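You operate a simulated robot arm through the tools that you are given. There is no shell and no other tool.

Carry out the task below with a simulated two-armed robot. There is one attempt and no reset: what you move stays moved.

## Task
Switch the green press cabinet off, take out brass block 57 and set the tuning wheel to 6.
Fine: switch off before the door opens; block on top of the cabinet; door shut again. Set down upright: what you pick out.

It is judged by the outcome, as a careful person would: the job done as asked, and still so three seconds after it is handed in. It fails if anything else is knocked over, pushed out of place, dropped, spilled or broken.

## Robot
Two 7-joint arms with two-finger parallel grippers on one trunk that stands fixed in place. Base frame: the origin is at the foot of the trunk, x ahead of it, y to its left, z up. Lengths are in cm, angles in rad, forces in N, time in s.
The left shoulder is at [5, 16.8, 119], the right one opposite. Each reaches about 79 cm from its shoulder. Payload 1.57 kg a hand.
The TCP of each hand is the grasp point between the finger pads, 3 cm short of the fingertips. In the tool frame z runs along the fingers and y along their closing line. The gripper opens to 8 cm. The fingers are 1.7 cm wide and 1.2 cm thick; the gripper's body (4 by 8.2 cm) begins 8 cm behind the TCP.
Orientation is that of the tool frame in the base frame, as [roll, pitch, yaw] about the fixed x, y, z axes, in that order (R = Rz(yaw) Ry(pitch) Rx(roll)). With the fingers straight down and closing along the base's y, the tool's x points along the base's -x, its y along +y and its z along -z.

## Interface
- The arms move only by the tool jog_arm. It takes "left_deltas", "right_deltas" or both (then of equal length, played together; a hand with none holds still); each is one flat list of numbers, 6 for each row, row after row: the shift along the base's x, y, z in mm, then the turn, a rotation vector about the base's x, y, z in rad. In form: [tx, ty, tz, wx, wy, wz, tx, ty, tz, wx, wy, wz, ...]. A call has 1 to 20 rows; each row shifts and turns the commanded pose from where the row before left it. "left_grip" and "right_grip" are, for a hand that has rows, the finger opening in mm, from 0 to 80, set as the call begins (left out, the last holds). Each row takes 0.2 s and may step no farther than 5 cm and 0.15 rad from the row before; otherwise, or with a gripper value out of range, the whole call is refused. A pose out of reach is approached as far as the arm can. The call stops where the force on the tool passes 90 N (or 10 N more than at its start, if that is more) or the arm is blocked; 0.2 s more then pass. Each finger travels about 4.5 cm/s and halts on what it meets, pressing with about 43 N; the grip force reading is that of the motor and also rises with nothing between the fingers. The clock runs only during rows and for 0.2 s after the last one: add rows that do not move to give the fingers time. It gives the time, the measured TCP pose, the force on the tool (base axes), the opening and the grip force at its end, in the units of the frame above (readings bear some noise), with the torque about the TCP (base axes, N m) and any sound that the robot's microphone picked up, and new pictures: "views" is both (left out), scene, wrist or none (wrist: the cameras of the hands that moved).
- Cameras (640 x 400 px; columns grow to the right, rows downward): "scene" is now at [12.52, -5.72, 143.37]; the picture's right is [-0.51, -0.86, 0.00], its down [-0.30, 0.18, -0.94] and it looks along [0.81, -0.48, -0.35] (base axes); focal length 214 px, centre (320, 200). "left" rides on the left gripper at [7.2, 0.7, -12.2] in its tool frame; the picture's right is [-0.09, 1.00, 0.00], its down [-0.84, -0.08, -0.54] and it looks along [-0.54, -0.05, 0.84] (tool axes); focal length 238 px, centre (320, 200). "right" rides on the right gripper at [7.2, -0.7, -12.2] in its tool frame; the picture's right is [0.09, 1.00, 0.00], its down [-0.84, 0.08, -0.54] and it looks along [-0.54, 0.05, 0.84] (tool axes); focal length 238 px, centre (320, 200). There is no depth. A picture from a camera that has moved, and an enlarged one, comes with that camera's place and axes in the base frame and with its lens. The place of the scene camera against the robot may be out by one fixed shift of up to 1.8 cm in any direction.
- raise_lower(by): slides the trunk up (or, below 0, down) by that many cm; the arms and the scene camera ride with it, the base frame stays. It gives what a move gives, with no picture.
- turn_head(pan, tilt): turns the head with the scene camera to pan (to the left, within 1.396 rad either way) and tilt (down, from -0.506 to 1.204), counted from straight ahead of the robot. It gives what a move gives, and a new picture of the scene camera.
- zoom(camera, box): a new picture of the part [left, top, right, bottom] of that camera's present view, enlarged. No time passes.
- hand_in(): hands the job in; it is judged then, once.

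Places have to be worked out from the pictures, the camera data and where the tool is seen. Open the grippers and draw the arms clear of the work before you hand the job in, unless the task says otherwise.

The tools are called after "Emit:" as a command line: name --argument value ..., lists and objects as JSON in quotes. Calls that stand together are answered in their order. jog_arm: Moves the arms, as the interface text tells. Its arguments: {"type":"object","properties":{"left_deltas":{"type":"array","items":{"type":"number"}},"left_grip":{"type":"number"},"right_deltas":{"type":"array","items":{"type":"number"}},"right_grip":{"type":"number"},"views":{"type":"string","enum":["both","scene","wrist","none"]}},"required":[]} The other tools are called the same way: raise_lower (by) moves the trunk up or down; turn_head (pan, tilt) turns the head that bears the scene camera; zoom (camera, box) takes an enlarged picture of a part of a camera's view; hand_in () hands the job in.

At the start:

```text
time_s: 0.0
left_position: [28.35, -1.16, 138.98]
left_ee_rot: [-3.14, 0.003, -3.139]
left_contact_force: [0.0, 0.7, 0.8]
left_ft_torque: [0.04, 0.02, 0.0]
left_width: 8.01
left_grasp_force: 0.0
right_position: [20.79, -27.82, 127.97]
right_ee_rot: [3.14, 0.0, -3.139]
right_contact_force: [-0.3, 0.5, -0.1]
right_ft_torque: [0.01, 0.01, 0.0]
right_width: 8.01
right_grasp_force: 0.1
trunk travel left (down, up): [-35.8, 8.5]
head pan, tilt (commanded): [-0.534, 0.356]
```

scene: 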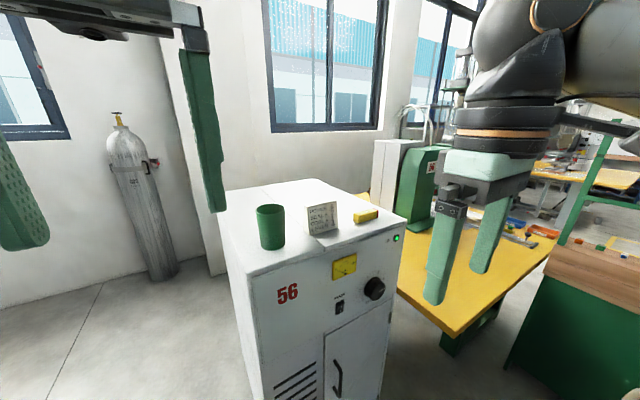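
right: 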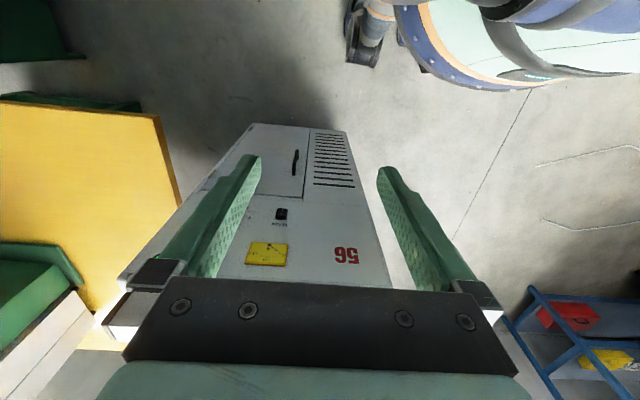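
left: 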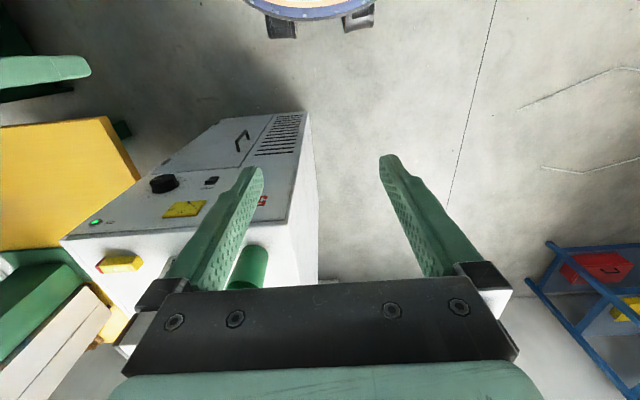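

The picture shows a white cabinet marked 56 with a meter, a switch, a knob and a door. I'll enlarge it to see the details and read the card on top.

Emit:
zoom --camera "scene" --box '[220, 160, 420, 285]'

Emit:
zoom --camera "scene" --box '[220, 275, 420, 400]'

Emit:
zoom --camera "scene" --box '[360, 100, 640, 275]'

```text
3.20 times, centred on (320, 222) of scene
camera zoom: at [12.52, -5.72, 143.37], right [-0.51, -0.86, 0.0], down [-0.3, 0.18, -0.94], along [0.81, -0.48, -0.35], focal length 686 px, centre (320, 128)
```

zoom: 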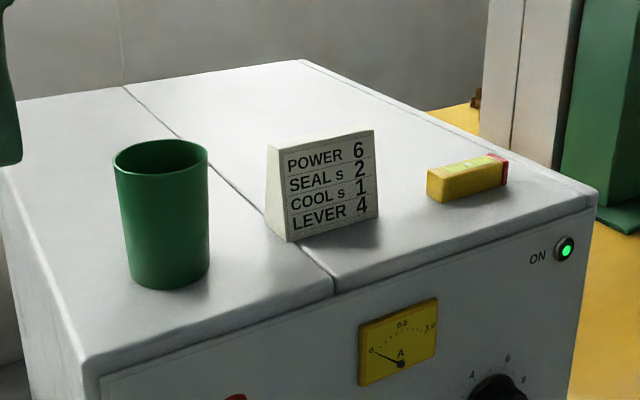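

```text
3.20 times, centred on (320, 338) of scene
camera zoom: at [12.52, -5.72, 143.37], right [-0.51, -0.86, 0.0], down [-0.3, 0.18, -0.94], along [0.81, -0.48, -0.35], focal length 686 px, centre (320, -240)
```

zoom: 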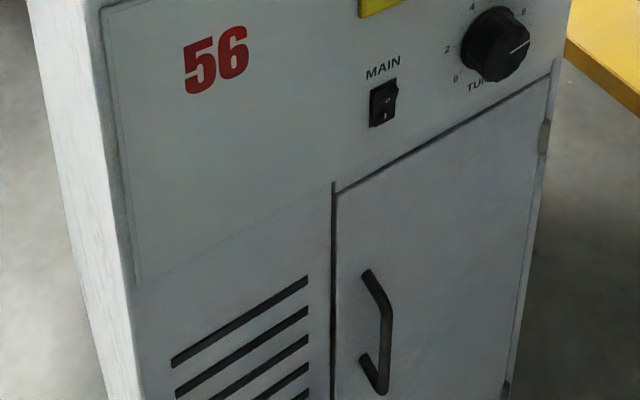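

```text
2.29 times, centred on (500, 188) of scene
camera zoom: at [12.52, -5.72, 143.37], right [-0.51, -0.86, 0.0], down [-0.3, 0.18, -0.94], along [0.81, -0.48, -0.35], focal length 490 px, centre (-91, 229)
```

zoom: 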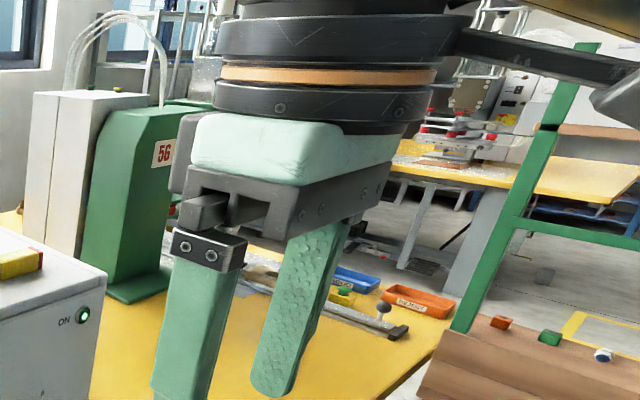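

The cabinet 56 matches the green press marked 56, the lamp shows ON, and the tuning knob is scaled 0 to 8 or more. I'll turn the head to see the surroundings and confirm there is no other cabinet.

Emit:
turn_head --pan 0.4 --tilt 0.5

Emit:
turn_head --pan -1.2 --tilt 0.4

Emit:
turn_head --pan -0.4 --tilt 0.75

```text
time_s: 1.2
left_position: [28.48, -1.15, 139.03]
left_ee_rot: [-3.139, 0.001, -3.139]
left_contact_force: [-0.3, 0.2, -1.2]
left_ft_torque: [-0.01, 0.01, 0.01]
left_width: 8.0
left_grasp_force: 0.0
right_position: [20.8, -27.81, 128.07]
right_ee_rot: [3.14, 0.0, -3.139]
right_contact_force: [-0.1, 0.5, 0.6]
right_ft_torque: [-0.01, 0.03, 0.01]
right_width: 7.99
right_grasp_force: 0.0
trunk travel left (down, up): [-35.8, 8.5]
head pan, tilt (commanded): [0.4, 0.499]
camera scene: at [12.89, 2.56, 142.05], right [0.39, -0.92, 0.0], down [-0.44, -0.19, -0.88], along [0.81, 0.34, -0.48], focal length 214 px, centre (320, 200)
```

scene: 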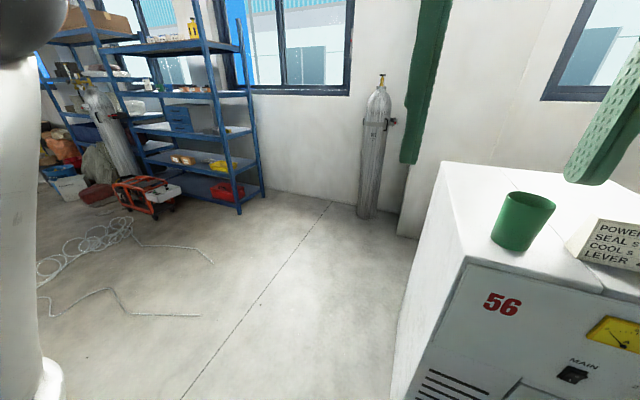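

```text
time_s: 2.9
left_position: [28.38, -1.21, 138.95]
left_ee_rot: [-3.139, 0.002, -3.14]
left_contact_force: [-0.3, 0.6, 0.3]
left_ft_torque: [-0.02, 0.02, 0.02]
left_width: 8.02
left_grasp_force: 0.1
right_position: [20.84, -27.92, 128.04]
right_ee_rot: [3.14, 0.001, 3.141]
right_contact_force: [0.0, -0.4, 0.5]
right_ft_torque: [-0.02, 0.02, 0.0]
right_width: 7.99
right_grasp_force: 0.1
trunk travel left (down, up): [-35.8, 8.5]
head pan, tilt (commanded): [-1.201, 0.4]
camera scene: at [7.86, -9.62, 142.96], right [-0.93, -0.36, 0.0], down [-0.14, 0.36, -0.92], along [0.33, -0.86, -0.39], focal length 214 px, centre (320, 200)
```

scene: 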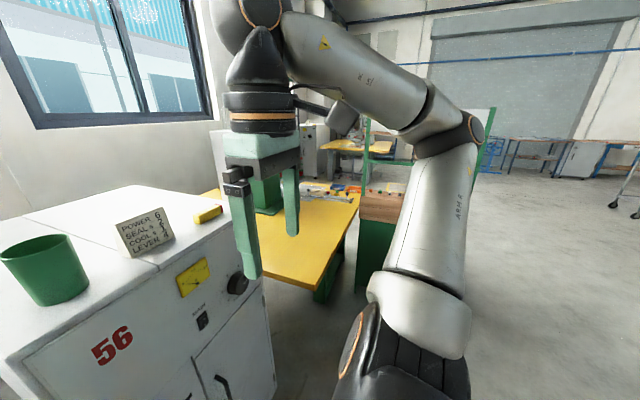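

```text
time_s: 4.0
left_position: [28.5, -0.95, 138.98]
left_ee_rot: [-3.139, 0.002, -3.139]
left_contact_force: [1.1, 0.3, 0.0]
left_ft_torque: [0.02, 0.01, 0.03]
left_width: 8.01
left_grasp_force: 0.0
right_position: [20.72, -27.85, 127.93]
right_ee_rot: [3.14, 0.001, -3.139]
right_contact_force: [0.9, -0.2, -0.1]
right_ft_torque: [0.0, 0.04, -0.02]
right_width: 7.97
right_grasp_force: 0.1
trunk travel left (down, up): [-35.8, 8.5]
head pan, tilt (commanded): [-0.4, 0.75]
camera scene: at [12.14, -4.21, 139.85], right [-0.39, -0.92, 0.0], down [-0.63, 0.27, -0.73], along [0.67, -0.29, -0.68], focal length 214 px, centre (320, 200)
```

scene: 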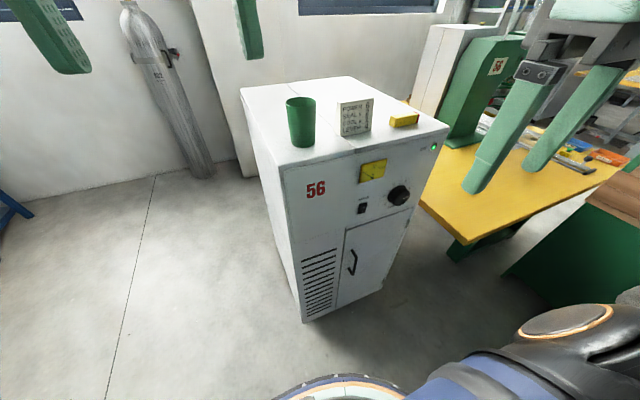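

This view shows the whole cabinet down to the floor. I'll enlarge it to measure its geometry.

Emit:
zoom --camera "scene" --box '[230, 70, 460, 214]'

Emit:
zoom --camera "scene" --box '[270, 190, 430, 330]'

Emit:
zoom --camera "scene" --box '[340, 150, 430, 220]'

```text
2.78 times, centred on (345, 142) of scene
camera zoom: at [12.14, -4.21, 139.85], right [-0.39, -0.92, 0.0], down [-0.63, 0.27, -0.73], along [0.67, -0.29, -0.68], focal length 596 px, centre (251, 361)
```

zoom: 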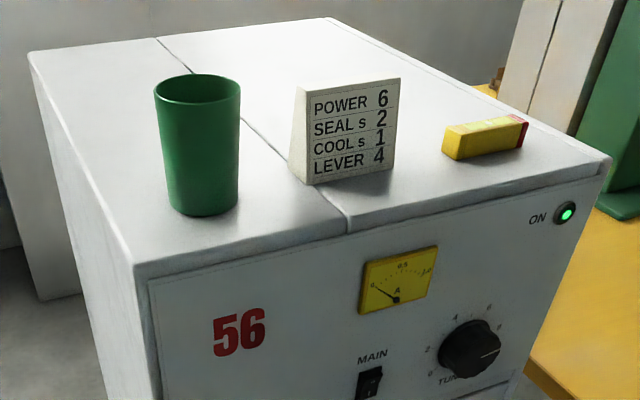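

```text
2.86 times, centred on (350, 260) of scene
camera zoom: at [12.14, -4.21, 139.85], right [-0.39, -0.92, 0.0], down [-0.63, 0.27, -0.73], along [0.67, -0.29, -0.68], focal length 613 px, centre (234, 29)
```

zoom: 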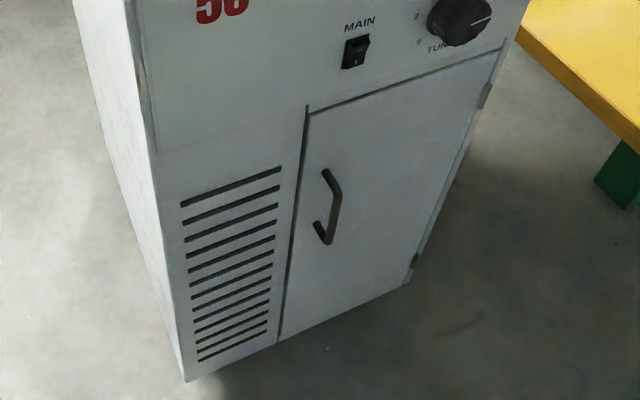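

```text
5.71 times, centred on (385, 185) of scene
camera zoom: at [12.14, -4.21, 139.85], right [-0.39, -0.92, 0.0], down [-0.63, 0.27, -0.73], along [0.67, -0.29, -0.68], focal length 1226 px, centre (-51, 286)
```

zoom: 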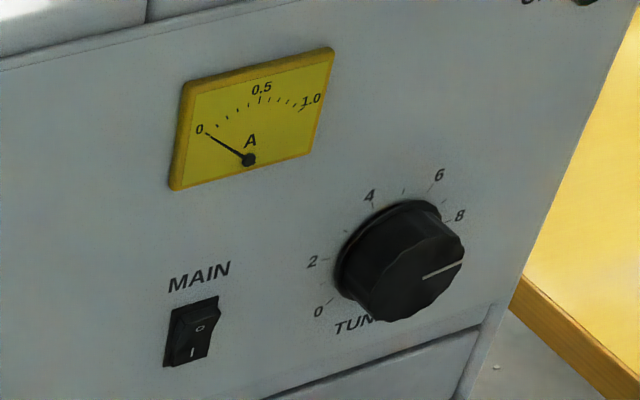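

The cabinet works out square to the robot: front at x≈55.5, y from −12 to −66, top at z≈111. The switch is near (55.5, −39, 86), the knob near (55.5, −54, 87), the handle at y≈−38, z 43–61, and the hinge is on the right. I'll bring the right hand down in front of the panel while turning its fingers forward.

Emit:
jog_arm --right_deltas '[15, -9, -27, 0, -0.1428, 0, 15, -9, -27, 0, -0.1428, 0, 15, -9, -27, 0, -0.1428, 0, 15, -9, -27, 0, -0.1428, 0, 15, -9, -27, 0, -0.1428, 0, 15, -9, -27, 0, -0.1428, 0, 15, -9, -27, 0, -0.1428, 0, 15, -9, -27, 0, -0.1428, 0, 15, -9, -27, 0, -0.1428, 0, 15, -9, -27, 0, -0.1428, 0, 15, -9, -27, 0, -0.1428, 0, 0, 0, 0, 0, 0, 0]' --right_grip 0

```text
time_s: 6.6
left_position: [28.54, -1.1, 138.98]
left_ee_rot: [-3.14, 0.002, -3.141]
left_contact_force: [0.4, -0.3, -0.1]
left_ft_torque: [0.02, 0.03, -0.01]
left_width: 8.01
left_grasp_force: 0.0
right_position: [41.98, -42.9, 103.08]
right_ee_rot: [-1.747, 1.567, -1.749]
right_contact_force: [-0.7, 0.4, -0.6]
right_ft_torque: [0.06, -0.01, -0.04]
right_width: 0.0
right_grasp_force: 21.5
right hand out of reach, approached as far as the arm can: row 4, 5, 6, 7
trunk travel left (down, up): [-35.8, 8.5]
head pan, tilt (commanded): [-0.4, 0.75]
camera scene: at [12.13, -4.19, 139.86], right [-0.39, -0.92, 0.0], down [-0.63, 0.27, -0.73], along [0.67, -0.28, -0.68], focal length 214 px, centre (320, 200)
camera right: at [29.79, -43.72, 95.68], right [0.0, 1.0, -0.1], down [-0.54, 0.08, 0.84], along [0.84, 0.05, 0.54], focal length 238 px, centre (320, 200)
```

scene: 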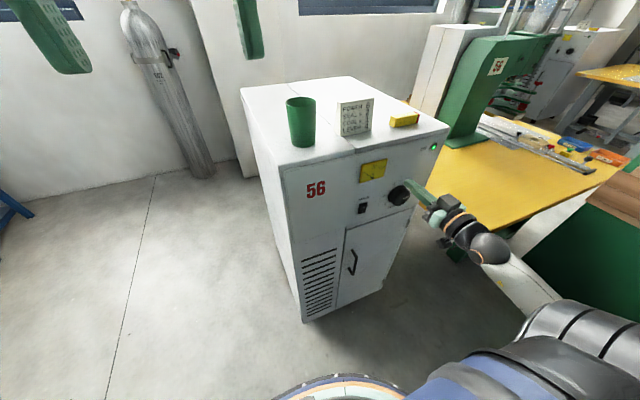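
right: 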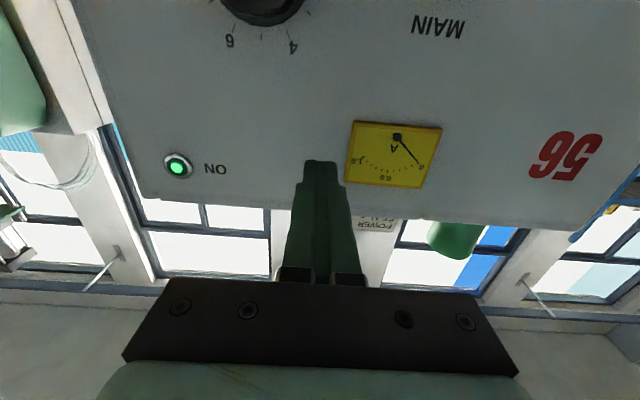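

The wrist camera sits below the hand and sees the panel upside down; two views will give me depth. I'll drop the hand 15 cm, staying about 8 cm clear of the panel, and look again at the switch and knob.

Emit:
jog_arm --right_deltas '[0, 0, -40, 0, 0, 0, 0, 0, -40, 0, 0, 0, 0, 0, -40, 0, 0, 0, 0, 0, -30, 0, 0, 0, 0, 0, 0, 0, 0, 0]'

```text
time_s: 7.8
left_position: [28.48, -1.15, 139.01]
left_ee_rot: [-3.141, 0.001, -3.14]
left_contact_force: [0.4, -0.3, 0.6]
left_ft_torque: [-0.03, 0.01, 0.03]
left_width: 8.0
left_grasp_force: 0.0
right_position: [42.24, -42.8, 87.93]
right_ee_rot: [-1.76, 1.569, -1.761]
right_contact_force: [-0.6, 0.1, -0.9]
right_ft_torque: [0.03, -0.01, 0.0]
right_width: 0.0
right_grasp_force: 21.7
trunk travel left (down, up): [-35.8, 8.5]
head pan, tilt (commanded): [-0.4, 0.75]
camera scene: at [12.14, -4.2, 139.85], right [-0.39, -0.92, 0.0], down [-0.63, 0.27, -0.73], along [0.67, -0.28, -0.68], focal length 214 px, centre (320, 200)
camera right: at [29.94, -43.6, 80.66], right [0.0, 1.0, -0.09], down [-0.54, 0.08, 0.84], along [0.84, 0.05, 0.54], focal length 238 px, centre (320, 200)
```

scene: 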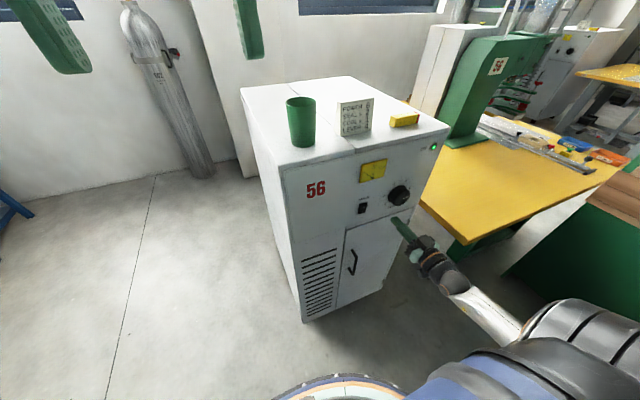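
right: 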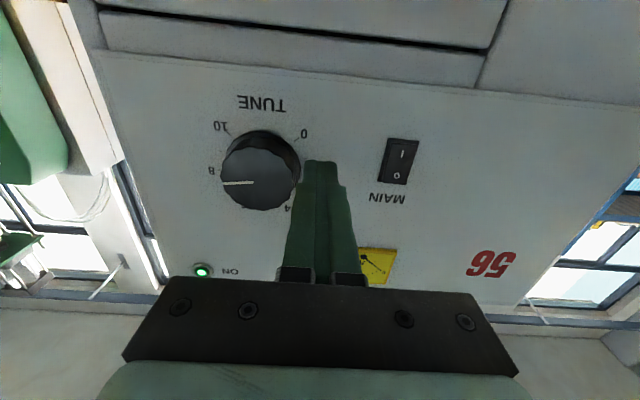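

Two views agree: panel at x≈51.7, lamp (51.4, −56.9, 106.9), knob axis at y≈−48.3, z≈91.2 and switch at y≈−35.1, z≈89.4. I'll enlarge the switch and knob from the wrist camera.

Emit:
zoom --camera "right" --box '[340, 110, 460, 210]'

Emit:
zoom --camera "right" --box '[190, 80, 330, 220]'

Emit:
zoom --camera "scene" --box '[340, 180, 430, 240]'

```text
4.00 times, centred on (400, 160) of right
camera zoom: at [29.94, -43.6, 80.66], right [0.0, 1.0, -0.09], down [-0.54, 0.08, 0.84], along [0.84, 0.05, 0.54], focal length 953 px, centre (0, 360)
```

zoom: 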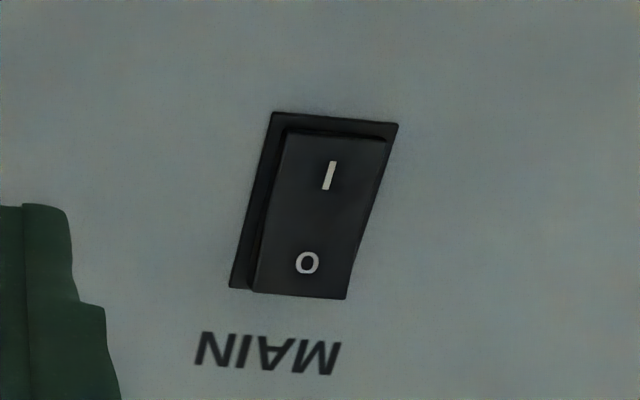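

```text
2.86 times, centred on (260, 150) of right
camera zoom: at [29.94, -43.6, 80.66], right [0.0, 1.0, -0.09], down [-0.54, 0.08, 0.84], along [0.84, 0.05, 0.54], focal length 681 px, centre (491, 343)
```

zoom: 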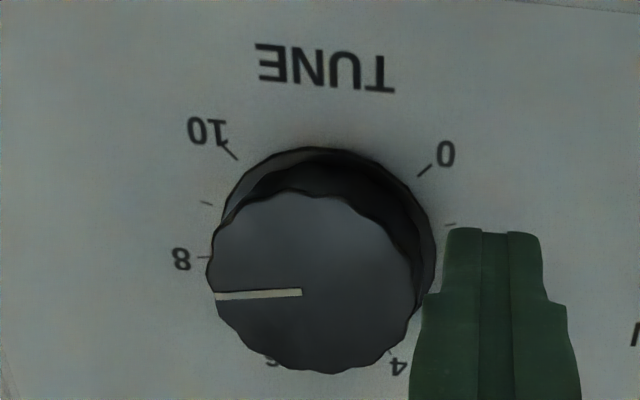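

```text
6.67 times, centred on (385, 210) of scene
camera zoom: at [12.14, -4.2, 139.85], right [-0.39, -0.92, 0.0], down [-0.63, 0.27, -0.73], along [0.67, -0.28, -0.68], focal length 1430 px, centre (-113, 133)
```

zoom: 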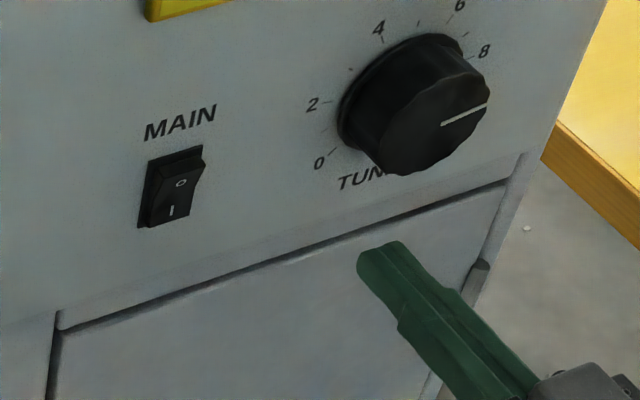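

The rocker's upper half, marked O, stands out, so pressing it switches off; O is at about (50.5, −35.3, 90.5). I'll line the closed fingertips up with it, tips about 2 cm short.

Emit:
jog_arm --right_deltas '[0, 38, 12, 0, 0, 0, 0, 38, 12, 0, 0, 0, 30, 0, 0, 0, 0, 0, 0, 0, 0, 0, 0, 0]'

```text
time_s: 8.8
left_position: [28.39, -1.23, 138.95]
left_ee_rot: [-3.139, 0.001, -3.14]
left_contact_force: [0.3, 0.3, 0.1]
left_ft_torque: [-0.01, -0.01, 0.0]
left_width: 8.01
left_grasp_force: 0.1
right_position: [45.44, -35.16, 90.4]
right_ee_rot: [-3.008, 1.569, -3.004]
right_contact_force: [-0.5, -0.4, 0.0]
right_ft_torque: [-0.01, -0.03, -0.02]
right_width: 0.0
right_grasp_force: 21.0
trunk travel left (down, up): [-35.8, 8.5]
head pan, tilt (commanded): [-0.4, 0.75]
camera scene: at [12.13, -4.19, 139.86], right [-0.39, -0.92, 0.0], down [-0.63, 0.27, -0.73], along [0.67, -0.28, -0.68], focal length 214 px, centre (320, 200)
camera right: at [33.11, -36.16, 83.25], right [0.0, 1.0, -0.09], down [-0.54, 0.08, 0.84], along [0.84, 0.05, 0.54], focal length 238 px, centre (320, 200)
```

scene: 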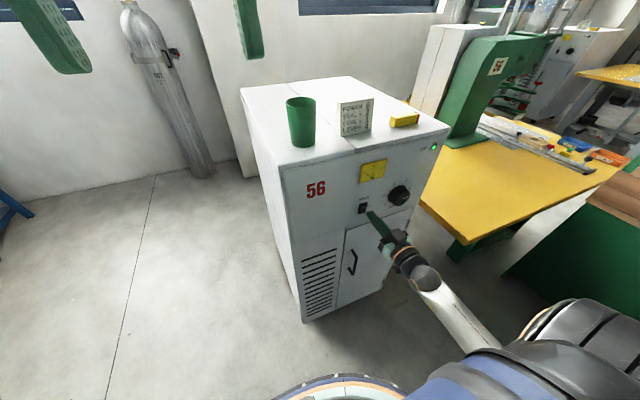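
right: 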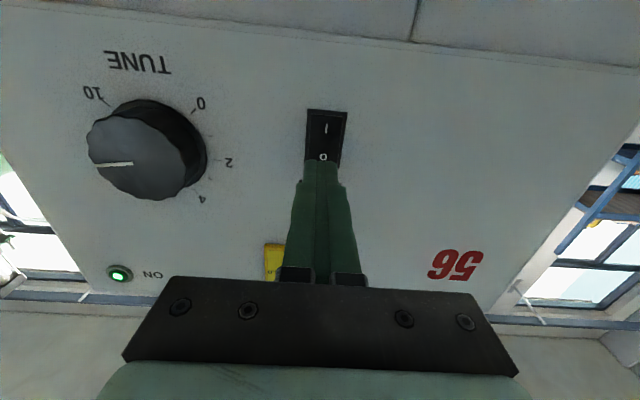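

The tips line up with the O end. I'll push forward gently: about 2 cm to contact, then in small steps.

Emit:
jog_arm --right_deltas '[6, 0, 0, 0, 0, 0, 6, 0, 0, 0, 0, 0, 4, 0, 0, 0, 0, 0, 3, 0, 0, 0, 0, 0, 3, 0, 0, 0, 0, 0, 2, 0, 0, 0, 0, 0, 2, 0, 0, 0, 0, 0]'

```text
time_s: 10.4
left_position: [28.47, -1.11, 139.03]
left_ee_rot: [-3.14, 0.001, -3.139]
left_contact_force: [-0.3, 0.5, -1.4]
left_ft_torque: [0.01, -0.01, 0.01]
left_width: 8.0
left_grasp_force: 0.2
right_position: [47.74, -35.2, 90.61]
right_ee_rot: [2.396, 1.568, 2.404]
right_contact_force: [-1.0, -1.0, -0.1]
right_ft_torque: [0.0, 0.01, -0.06]
right_width: 0.0
right_grasp_force: 21.5
trunk travel left (down, up): [-35.8, 8.5]
head pan, tilt (commanded): [-0.4, 0.75]
camera scene: at [12.13, -4.21, 139.85], right [-0.39, -0.92, 0.0], down [-0.63, 0.27, -0.73], along [0.67, -0.28, -0.68], focal length 214 px, centre (320, 200)
camera right: at [35.48, -36.16, 83.3], right [-0.01, 1.0, -0.09], down [-0.54, 0.07, 0.84], along [0.84, 0.05, 0.54], focal length 238 px, centre (320, 200)
```

scene: 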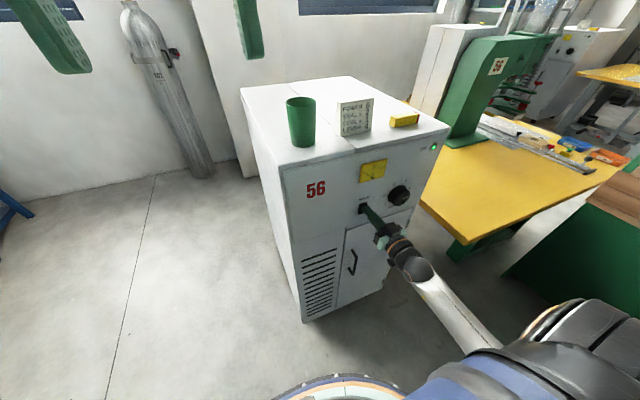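
right: 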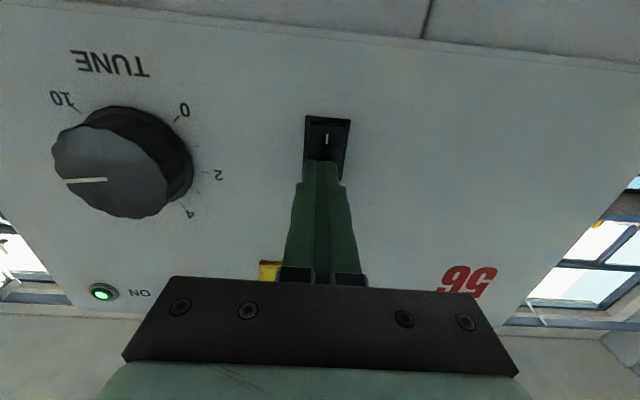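

The hand is at x=47.7, the lamp is still lit, and there is no force yet. I'll continue in 2 mm steps.

Emit:
jog_arm --right_deltas '[2, 0, 0, 0, 0, 0, 2, 0, 0, 0, 0, 0, 2, 0, 0, 0, 0, 0, 2, 0, 0, 0, 0, 0, 0, 0, 0, 0, 0, 0]'

```text
time_s: 11.6
left_position: [27.72, -1.05, 139.28]
left_ee_rot: [-3.139, 0.01, -3.14]
left_contact_force: [1.2, 0.6, 0.5]
left_ft_torque: [0.0, -0.01, -0.01]
left_width: 8.0
left_grasp_force: 0.1
right_position: [47.83, -35.27, 90.59]
right_ee_rot: [2.494, 1.567, 2.501]
right_contact_force: [-70.5, -0.5, 4.1]
right_ft_torque: [-0.19, 0.5, -0.09]
right_width: 0.0
right_grasp_force: 21.6
trunk travel left (down, up): [-35.8, 8.5]
head pan, tilt (commanded): [-0.4, 0.75]
camera scene: at [11.34, -4.19, 139.94], right [-0.39, -0.92, 0.0], down [-0.62, 0.27, -0.74], along [0.68, -0.28, -0.68], focal length 214 px, centre (320, 200)
camera right: at [35.57, -36.15, 83.35], right [-0.01, 1.0, -0.09], down [-0.54, 0.07, 0.84], along [0.84, 0.05, 0.54], focal length 238 px, centre (320, 200)
```

scene: 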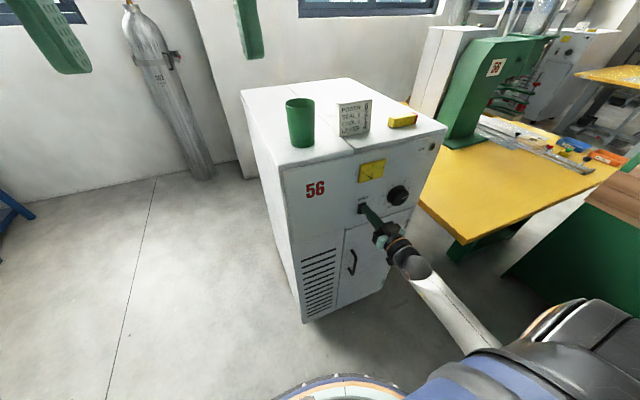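
right: 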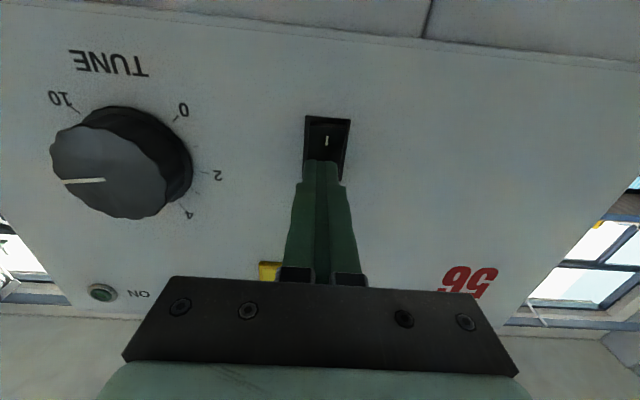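

The lamp has gone out, so the switch has flipped. I'll back off right away and check that it stays off.

Emit:
jog_arm --right_deltas '[-8, 0, 0, 0, 0, 0, -20, 0, 0, 0, 0, 0, -30, 0, 0, 0, 0, 0, 0, 0, 0, 0, 0, 0]'

Emit:
zoom --camera "right" --box '[80, 100, 400, 300]'

```text
time_s: 12.6
left_position: [28.47, -1.06, 139.18]
left_ee_rot: [-3.14, 0.001, -3.14]
left_contact_force: [0.4, -0.9, 0.1]
left_ft_torque: [-0.01, 0.0, -0.02]
left_width: 8.0
left_grasp_force: 0.2
right_position: [42.63, -35.01, 90.49]
right_ee_rot: [2.076, 1.567, 2.083]
right_contact_force: [0.9, -0.7, 0.1]
right_ft_torque: [0.0, -0.03, 0.04]
right_width: 0.03
right_grasp_force: 21.7
trunk travel left (down, up): [-35.8, 8.5]
head pan, tilt (commanded): [-0.4, 0.75]
camera scene: at [12.15, -4.21, 139.85], right [-0.39, -0.92, 0.0], down [-0.63, 0.27, -0.73], along [0.67, -0.28, -0.68], focal length 214 px, centre (320, 200)
camera right: at [30.43, -35.95, 83.18], right [-0.01, 1.0, -0.09], down [-0.54, 0.07, 0.84], along [0.84, 0.05, 0.54], focal length 238 px, centre (320, 200)
```

scene: 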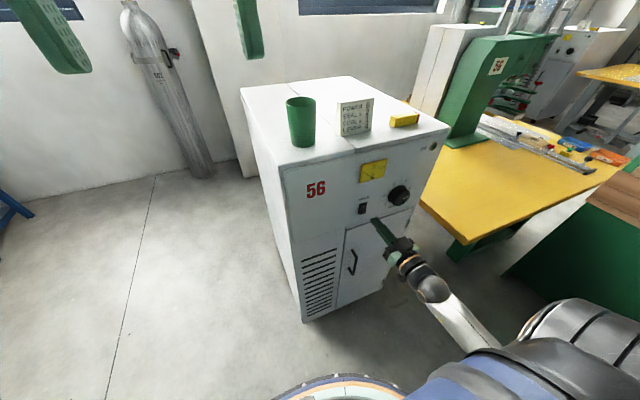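
right: 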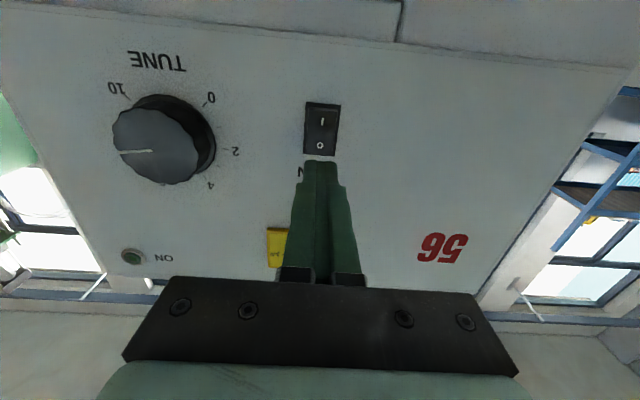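

```text
2.00 times, centred on (240, 200) of right
camera zoom: at [30.43, -35.95, 83.18], right [-0.01, 1.0, -0.09], down [-0.54, 0.07, 0.84], along [0.84, 0.05, 0.54], focal length 477 px, centre (480, 200)
```

zoom: 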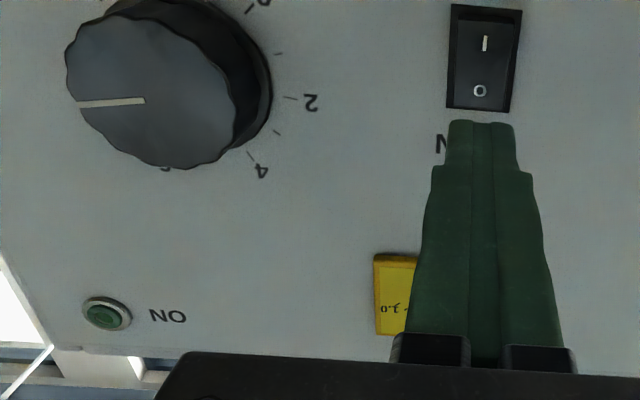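

The lamp is dark, so the cabinet is off. The knob axis is at y≈−48.3, z≈91.2, its face at x≈48.8, and the pointer is on 8 (about 80° right of top); 6 lies about 27° right of top. I'll open the right gripper and line it up in front of the knob.

Emit:
jog_arm --right_deltas '[0, -44, 2, 0, 0, 0, 0, -44, 2, 0, 0, 0, 0, -44, 2, 0, 0, 0, 0, 0, 0, 0, 0, 0, 0, 0, 0, 0, 0, 0]' --right_grip 80

```text
time_s: 13.8
left_position: [28.4, -1.11, 138.98]
left_ee_rot: [-3.139, 0.002, -3.14]
left_contact_force: [0.4, -0.5, 0.6]
left_ft_torque: [0.01, 0.01, 0.0]
left_width: 8.0
left_grasp_force: 0.0
right_position: [42.21, -48.4, 91.25]
right_ee_rot: [-2.061, 1.569, -2.058]
right_contact_force: [-0.3, -0.7, -0.1]
right_ft_torque: [0.01, 0.0, 0.0]
right_width: 8.02
right_grasp_force: 0.0
trunk travel left (down, up): [-35.8, 8.5]
head pan, tilt (commanded): [-0.4, 0.75]
camera scene: at [12.15, -4.21, 139.85], right [-0.39, -0.92, 0.0], down [-0.63, 0.27, -0.73], along [0.67, -0.28, -0.68], focal length 214 px, centre (320, 200)
camera right: at [30.06, -49.24, 84.02], right [0.0, 1.0, -0.09], down [-0.54, 0.08, 0.84], along [0.84, 0.05, 0.54], focal length 238 px, centre (320, 200)
```

scene: 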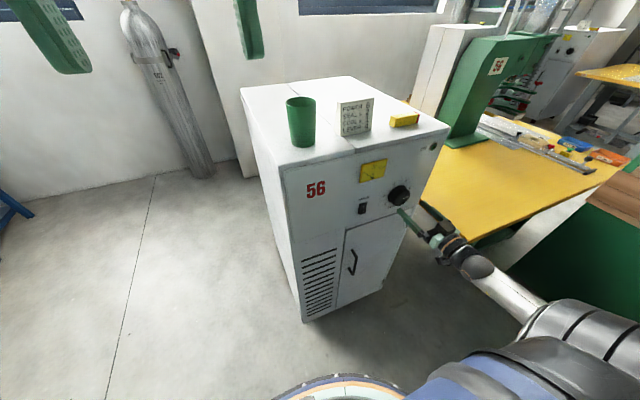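
right: 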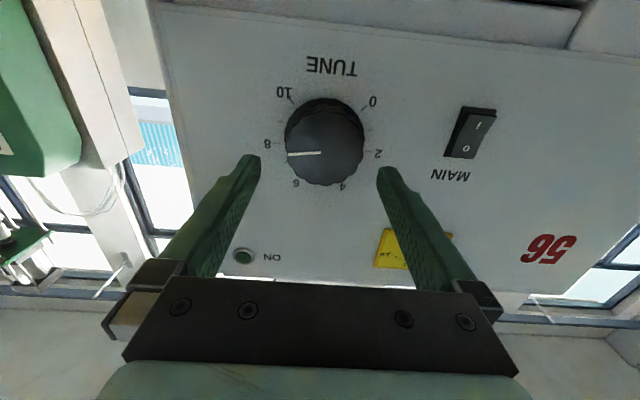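

The fingers straddle the knob with some clearance on each side. I'll pre-roll the hand +0.45 rad so the turn is symmetric, then advance so the tips reach x≈51.

Emit:
jog_arm --right_deltas '[0, 0.5, 0, 0.15, 0, 0, 0, 0.5, 0, 0.15, 0, 0, 0, 0.5, 0, 0.15, 0, 0, 20, 0, 0, 0, 0, 0, 0, 0, 0, 0, 0, 0]'

```text
time_s: 15.0
left_position: [28.45, -1.04, 139.03]
left_ee_rot: [-3.14, 0.001, -3.137]
left_contact_force: [0.0, -0.4, 0.8]
left_ft_torque: [-0.03, -0.01, -0.01]
left_width: 8.02
left_grasp_force: 0.0
right_position: [44.65, -48.24, 91.1]
right_ee_rot: [1.572, 1.123, 1.574]
right_contact_force: [-0.2, -0.2, -0.7]
right_ft_torque: [0.0, -0.01, 0.04]
right_width: 8.0
right_grasp_force: 0.1
trunk travel left (down, up): [-35.8, 8.5]
head pan, tilt (commanded): [-0.4, 0.75]
camera scene: at [12.13, -4.2, 139.85], right [-0.39, -0.92, 0.0], down [-0.63, 0.27, -0.73], along [0.67, -0.28, -0.68], focal length 214 px, centre (320, 200)
camera right: at [32.46, -45.93, 84.22], right [0.0, 0.94, 0.35], down [-0.54, -0.29, 0.79], along [0.84, -0.19, 0.51], focal length 238 px, centre (320, 200)
```

scene: 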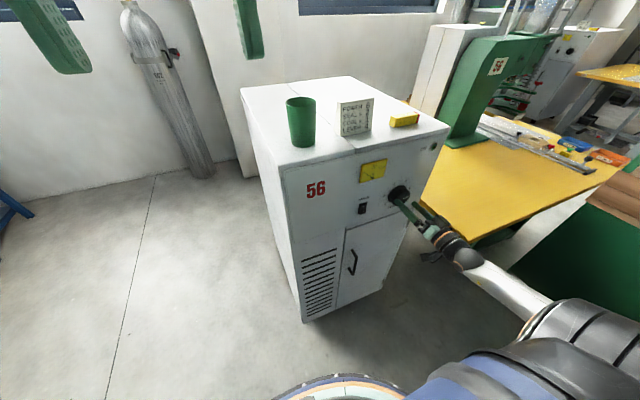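
right: 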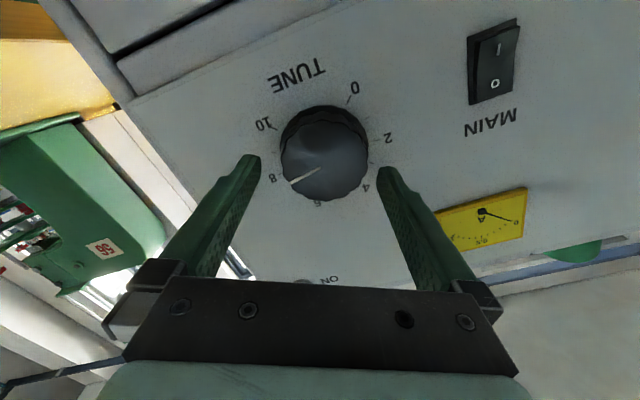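

The roll worked and the knob is centred between the fingers. I'll advance about 3.3 cm so the fingers straddle the knob.

Emit:
jog_arm --right_deltas '[11, 0, 0.5, 0, 0, 0, 11, 0, 0.5, 0, 0, 0, 11, 0, 0, 0, 0, 0, 0, 0, 0, 0, 0, 0]'

```text
time_s: 16.0
left_position: [28.44, -1.18, 139.08]
left_ee_rot: [-3.141, 0.002, -3.14]
left_contact_force: [-0.4, 0.8, -0.1]
left_ft_torque: [0.02, 0.0, 0.02]
left_width: 8.01
left_grasp_force: 0.0
right_position: [48.02, -48.07, 91.05]
right_ee_rot: [1.573, 1.123, 1.576]
right_contact_force: [0.4, 0.9, -0.5]
right_ft_torque: [-0.02, 0.0, 0.01]
right_width: 8.0
right_grasp_force: 0.0
trunk travel left (down, up): [-35.8, 8.5]
head pan, tilt (commanded): [-0.4, 0.75]
camera scene: at [12.14, -4.2, 139.85], right [-0.39, -0.92, 0.0], down [-0.63, 0.27, -0.73], along [0.67, -0.28, -0.68], focal length 214 px, centre (320, 200)
camera right: at [35.75, -45.72, 84.23], right [0.0, 0.94, 0.35], down [-0.54, -0.29, 0.79], along [0.84, -0.19, 0.51], focal length 238 px, centre (320, 200)
```

scene: 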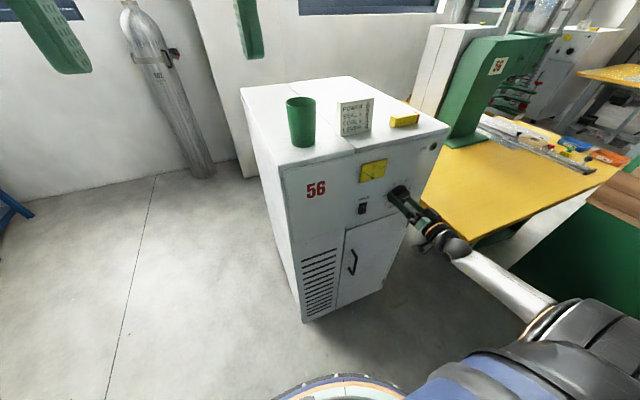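
right: 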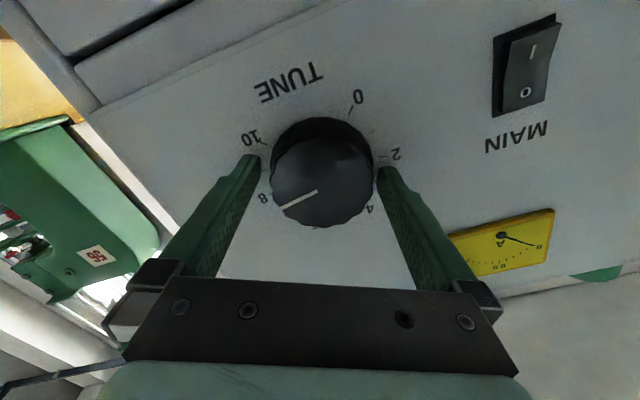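

The knob sits between the pads. I'll close on it and hold for a few rows to see the opening.

Emit:
jog_arm --right_deltas '[0, 0, 0, 0, 0, 0, 0, 0, 0, 0, 0, 0, 0, 0, 0, 0, 0, 0]' --right_grip 40 --views "wrist"

```text
time_s: 16.8
left_position: [28.56, -0.98, 139.13]
left_ee_rot: [-3.14, 0.003, -3.14]
left_contact_force: [-0.1, 0.0, -0.4]
left_ft_torque: [0.01, -0.01, -0.02]
left_width: 8.01
left_grasp_force: 0.1
right_position: [47.91, -47.95, 91.09]
right_ee_rot: [1.57, 1.125, 1.573]
right_contact_force: [3.2, 5.3, 1.6]
right_ft_torque: [-0.01, 0.04, 0.4]
right_width: 6.57
right_grasp_force: 32.2
trunk travel left (down, up): [-35.8, 8.5]
head pan, tilt (commanded): [-0.4, 0.75]
camera right: at [35.77, -45.62, 84.29], right [0.0, 0.94, 0.35], down [-0.54, -0.29, 0.79], along [0.84, -0.19, 0.51], focal length 238 px, centre (320, 200)
```

right: 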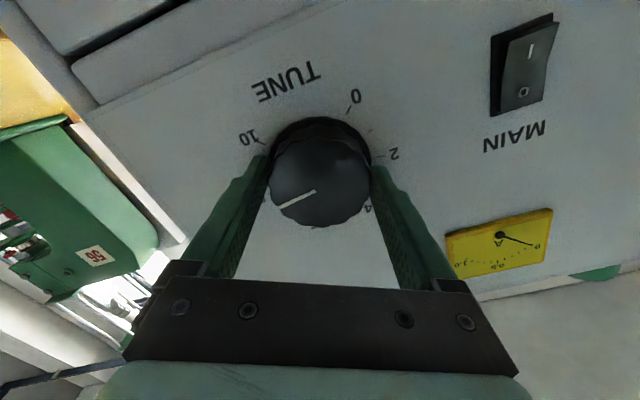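

The knob is gripped at 6.6 cm. I'll turn it counter-clockwise by 0.92 rad in seven small steps.

Emit:
jog_arm --right_deltas '[0, -1, 1, -0.1314, 0, 0, 0, 0, 0, -0.1314, 0, 0, 0, 0, 0, -0.1314, 0, 0, 0, 0, 0, -0.1314, 0, 0, 0, 0, 0, -0.1314, 0, 0, 0, 0, 0, -0.1314, 0, 0, 0, 0, 0, -0.1314, 0, 0, 0, 0, 0, 0, 0, 0]'

```text
time_s: 18.6
left_position: [28.77, -0.5, 139.06]
left_ee_rot: [-3.134, -0.003, 3.141]
left_contact_force: [0.7, 0.2, -0.3]
left_ft_torque: [0.0, -0.02, -0.01]
left_width: 8.0
left_grasp_force: 0.1
right_position: [48.15, -48.09, 91.27]
right_ee_rot: [-1.655, 1.118, -1.593]
right_contact_force: [5.7, 67.0, -30.8]
right_ft_torque: [-0.1, -1.24, 0.57]
right_width: 6.7
right_grasp_force: 44.6
right hand out of reach, approached as far as the arm can: row 7
trunk travel left (down, up): [-35.8, 8.5]
head pan, tilt (commanded): [-0.4, 0.75]
camera scene: at [12.45, -3.72, 139.81], right [-0.39, -0.92, 0.01], down [-0.63, 0.26, -0.73], along [0.67, -0.29, -0.68], focal length 214 px, centre (320, 200)
camera right: at [35.96, -52.73, 85.46], right [-0.06, 0.85, -0.52], down [-0.54, 0.41, 0.74], along [0.84, 0.33, 0.43], focal length 238 px, centre (320, 200)
```

scene: 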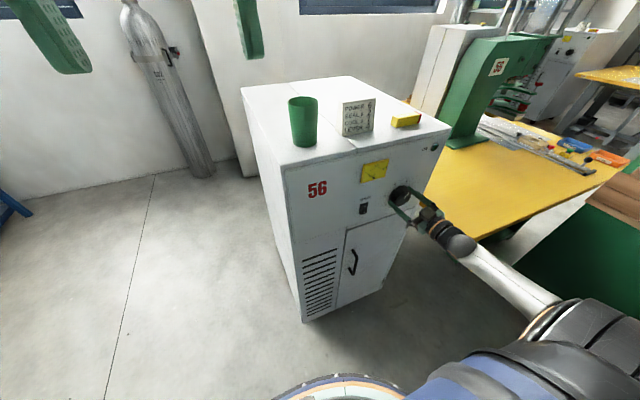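
right: 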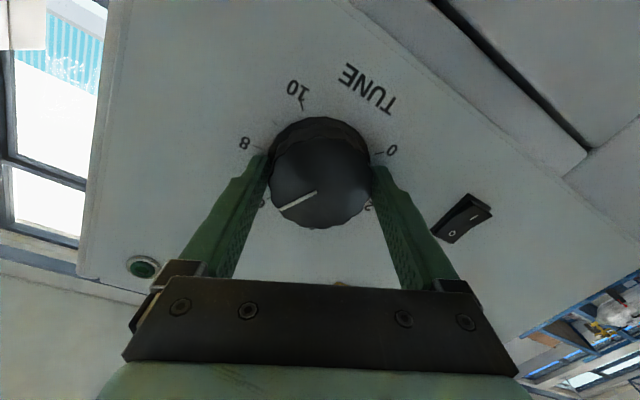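

The knob turned with the hand and now points near 6, but there is a 67 N sideways load from the last row's reach limit. I'll ease the hand a few mm in +y and −z to relieve it before releasing.

Emit:
jog_arm --right_deltas '[0, 2, -1, 0, 0, 0, 0, 0, 0, 0, 0, 0]' --views "wrist"

```text
time_s: 19.2
left_position: [28.78, -0.61, 138.87]
left_ee_rot: [-3.134, -0.003, -3.141]
left_contact_force: [0.5, 0.1, 0.0]
left_ft_torque: [-0.01, 0.02, -0.03]
left_width: 8.04
left_grasp_force: 0.0
right_position: [48.09, -48.17, 91.29]
right_ee_rot: [-1.657, 1.117, -1.596]
right_contact_force: [5.7, 67.5, -28.7]
right_ft_torque: [-0.05, -0.36, 0.23]
right_width: 6.69
right_grasp_force: 44.4
trunk travel left (down, up): [-35.8, 8.5]
head pan, tilt (commanded): [-0.4, 0.75]
camera right: at [35.95, -52.72, 85.48], right [-0.06, 0.85, -0.52], down [-0.54, 0.41, 0.74], along [0.84, 0.33, 0.43], focal length 238 px, centre (320, 200)
```

right: 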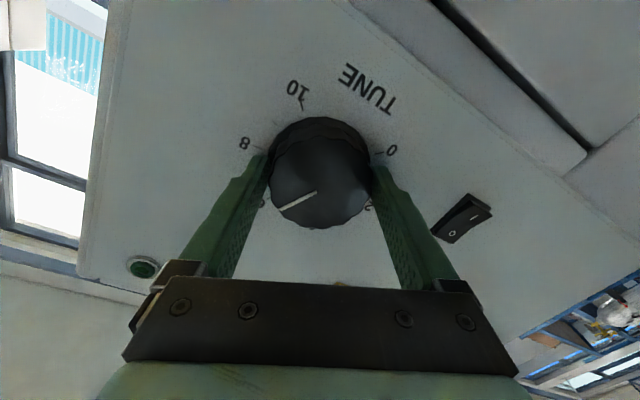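

The load is unchanged and lies along the closing line. I'll ease further along it.

Emit:
jog_arm --right_deltas '[0, 4, -2, 0, 0, 0, 0, 0, 0, 0, 0, 0]' --views "none"

```text
time_s: 19.8
left_position: [28.82, -0.63, 139.0]
left_ee_rot: [-3.134, -0.001, -3.14]
left_contact_force: [0.5, 0.1, -0.2]
left_ft_torque: [0.02, 0.01, 0.0]
left_width: 7.98
left_grasp_force: 0.0
right_position: [48.15, -48.09, 91.37]
right_ee_rot: [-1.66, 1.115, -1.6]
right_contact_force: [5.6, 68.4, -28.2]
right_ft_torque: [-0.06, -0.12, 0.22]
right_width: 6.72
right_grasp_force: 44.8
right hand out of reach, approached as far as the arm can: row 1
trunk travel left (down, up): [-35.8, 8.5]
head pan, tilt (commanded): [-0.4, 0.75]
```

The wrist is at a limit here, so I'll simply release: opening the fingers frees the knob with only a small sideways spring-back.

Emit:
jog_arm --right_deltas '[0, 0, 0, 0, 0, 0, 0, 0, 0, 0, 0, 0, 0, 0, 0, 0, 0, 0]' --right_grip 80

```text
time_s: 20.6
left_position: [28.77, -0.7, 139.17]
left_ee_rot: [-3.137, -0.002, -3.138]
left_contact_force: [0.1, 0.2, 0.4]
left_ft_torque: [0.02, -0.01, -0.01]
left_width: 8.02
left_grasp_force: 0.0
right_position: [48.26, -48.7, 91.54]
right_ee_rot: [-1.648, 1.114, -1.601]
right_contact_force: [3.3, 62.8, -31.1]
right_ft_torque: [-0.09, 0.18, 0.13]
right_width: 8.05
right_grasp_force: 0.1
trunk travel left (down, up): [-35.8, 8.5]
head pan, tilt (commanded): [-0.4, 0.75]
camera scene: at [12.45, -3.77, 139.82], right [-0.39, -0.92, 0.0], down [-0.63, 0.26, -0.73], along [0.67, -0.29, -0.68], focal length 214 px, centre (320, 200)
camera right: at [35.91, -53.2, 85.69], right [-0.05, 0.85, -0.52], down [-0.53, 0.42, 0.74], along [0.84, 0.32, 0.43], focal length 238 px, centre (320, 200)
```

scene: 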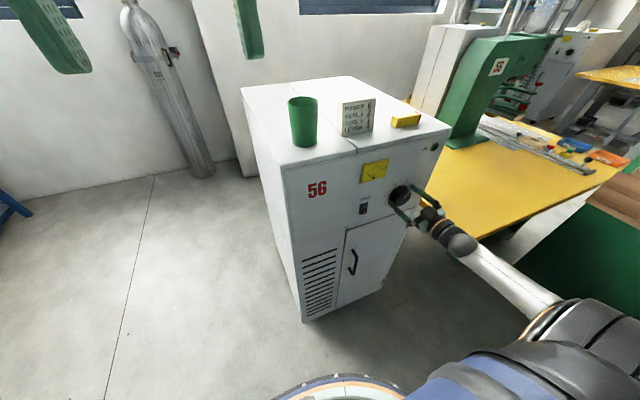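
right: 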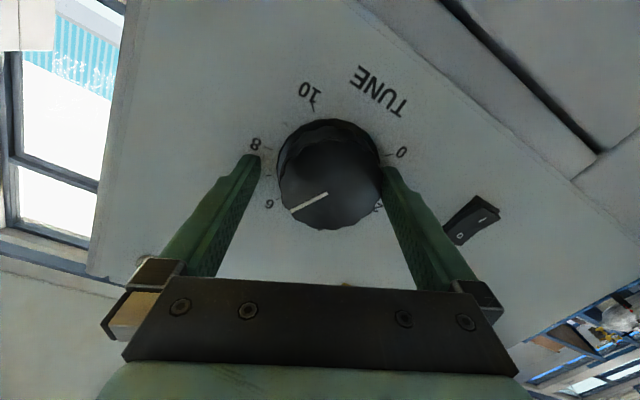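

One finger still leans on the knob because the commanded pose is out of reach at this roll. I'll roll back a little while drawing out, which takes the load off.

Emit:
jog_arm --right_deltas '[-5, 0, 0, 0.1, 0, 0, 0, 0, 0, 0, 0, 0]'

```text
time_s: 21.2
left_position: [29.06, -0.53, 138.93]
left_ee_rot: [-3.134, -0.002, -3.139]
left_contact_force: [0.8, 0.3, 0.2]
left_ft_torque: [0.01, 0.01, 0.0]
left_width: 7.99
left_grasp_force: 0.0
right_position: [48.0, -48.62, 91.89]
right_ee_rot: [-1.615, 1.203, -1.58]
right_contact_force: [29.6, 72.5, -27.6]
right_ft_torque: [0.31, -0.31, -0.82]
right_width: 8.04
right_grasp_force: 0.3
trunk travel left (down, up): [-35.8, 8.5]
head pan, tilt (commanded): [-0.4, 0.75]
camera scene: at [12.72, -3.64, 139.8], right [-0.39, -0.92, 0.01], down [-0.63, 0.26, -0.73], along [0.67, -0.29, -0.68], focal length 214 px, centre (320, 200)
camera right: at [35.89, -52.34, 85.61], right [-0.04, 0.9, -0.44], down [-0.54, 0.36, 0.76], along [0.84, 0.27, 0.47], focal length 238 px, centre (320, 200)
```

scene: 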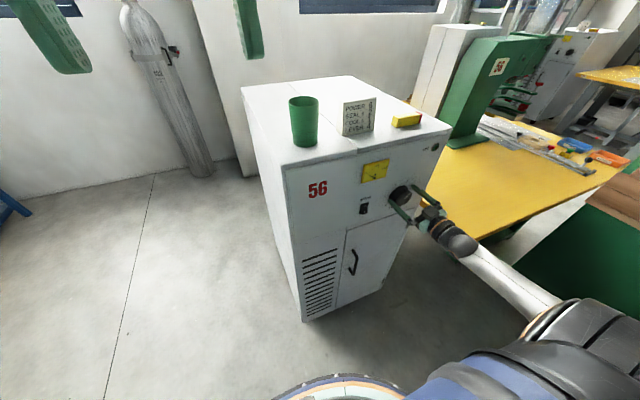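
right: 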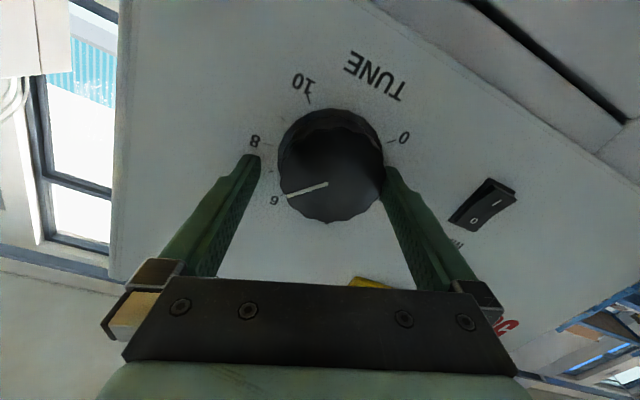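

The knob has stayed near 6, and the last row was in reach. The commanded pose must lie too far to −y and +z, so I'll step the hand +8 mm in y and −4 mm in z to take off the load.

Emit:
jog_arm --right_deltas '[0, 8, -4, 0, 0, 0, 0, 0, 0, 0, 0, 0]' --views "wrist"

```text
time_s: 21.8
left_position: [28.76, -0.77, 139.01]
left_ee_rot: [-3.137, -0.001, -3.139]
left_contact_force: [0.8, -0.8, -0.3]
left_ft_torque: [0.0, 0.05, 0.02]
left_width: 7.99
left_grasp_force: 0.0
right_position: [48.03, -48.58, 92.13]
right_ee_rot: [-1.604, 1.199, -1.584]
right_contact_force: [21.7, 48.1, -16.9]
right_ft_torque: [0.24, -0.36, -0.48]
right_width: 8.04
right_grasp_force: 0.3
trunk travel left (down, up): [-35.8, 8.5]
head pan, tilt (commanded): [-0.4, 0.75]
camera right: at [35.8, -52.19, 85.53], right [-0.02, 0.89, -0.45], down [-0.54, 0.37, 0.76], along [0.84, 0.26, 0.47], focal length 238 px, centre (320, 200)
```

right: 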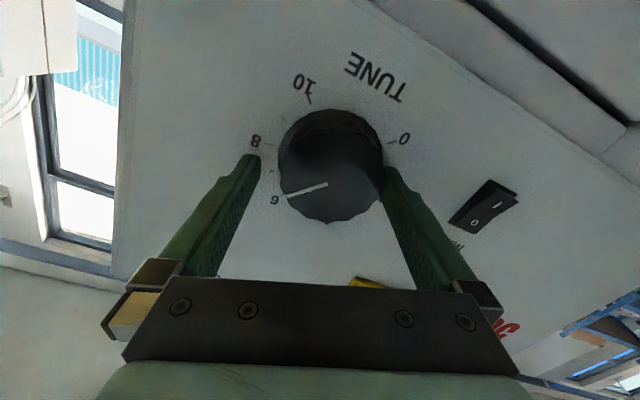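

The load dropped from 72 to 48 N with that step. I'll continue the same way.

Emit:
jog_arm --right_deltas '[0, 10, -3, 0, 0, 0, 0, 0, 0, 0, 0, 0]' --views "wrist"

```text
time_s: 22.4
left_position: [28.67, -1.08, 138.99]
left_ee_rot: [-3.138, -0.001, -3.139]
left_contact_force: [0.2, 0.7, -0.1]
left_ft_torque: [-0.02, 0.0, 0.03]
left_width: 8.01
left_grasp_force: 0.1
right_position: [47.82, -48.58, 91.81]
right_ee_rot: [-1.584, 1.198, -1.584]
right_contact_force: [5.6, 13.9, -5.6]
right_ft_torque: [-0.01, 0.14, -0.04]
right_width: 7.98
right_grasp_force: 0.1
trunk travel left (down, up): [-35.8, 8.5]
head pan, tilt (commanded): [-0.4, 0.75]
camera right: at [35.54, -51.96, 85.35], right [0.0, 0.89, -0.45], down [-0.54, 0.38, 0.75], along [0.84, 0.24, 0.48], focal length 238 px, centre (320, 200)
```

right: 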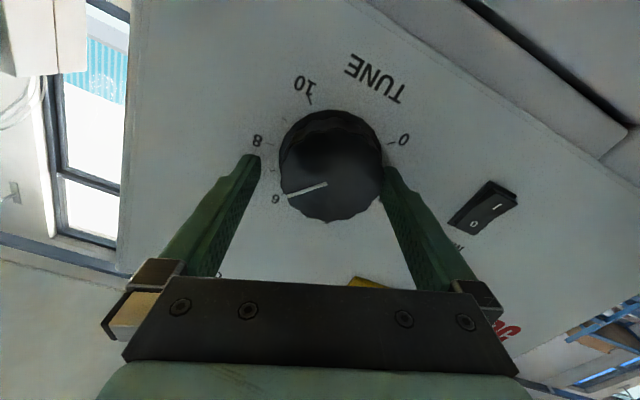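

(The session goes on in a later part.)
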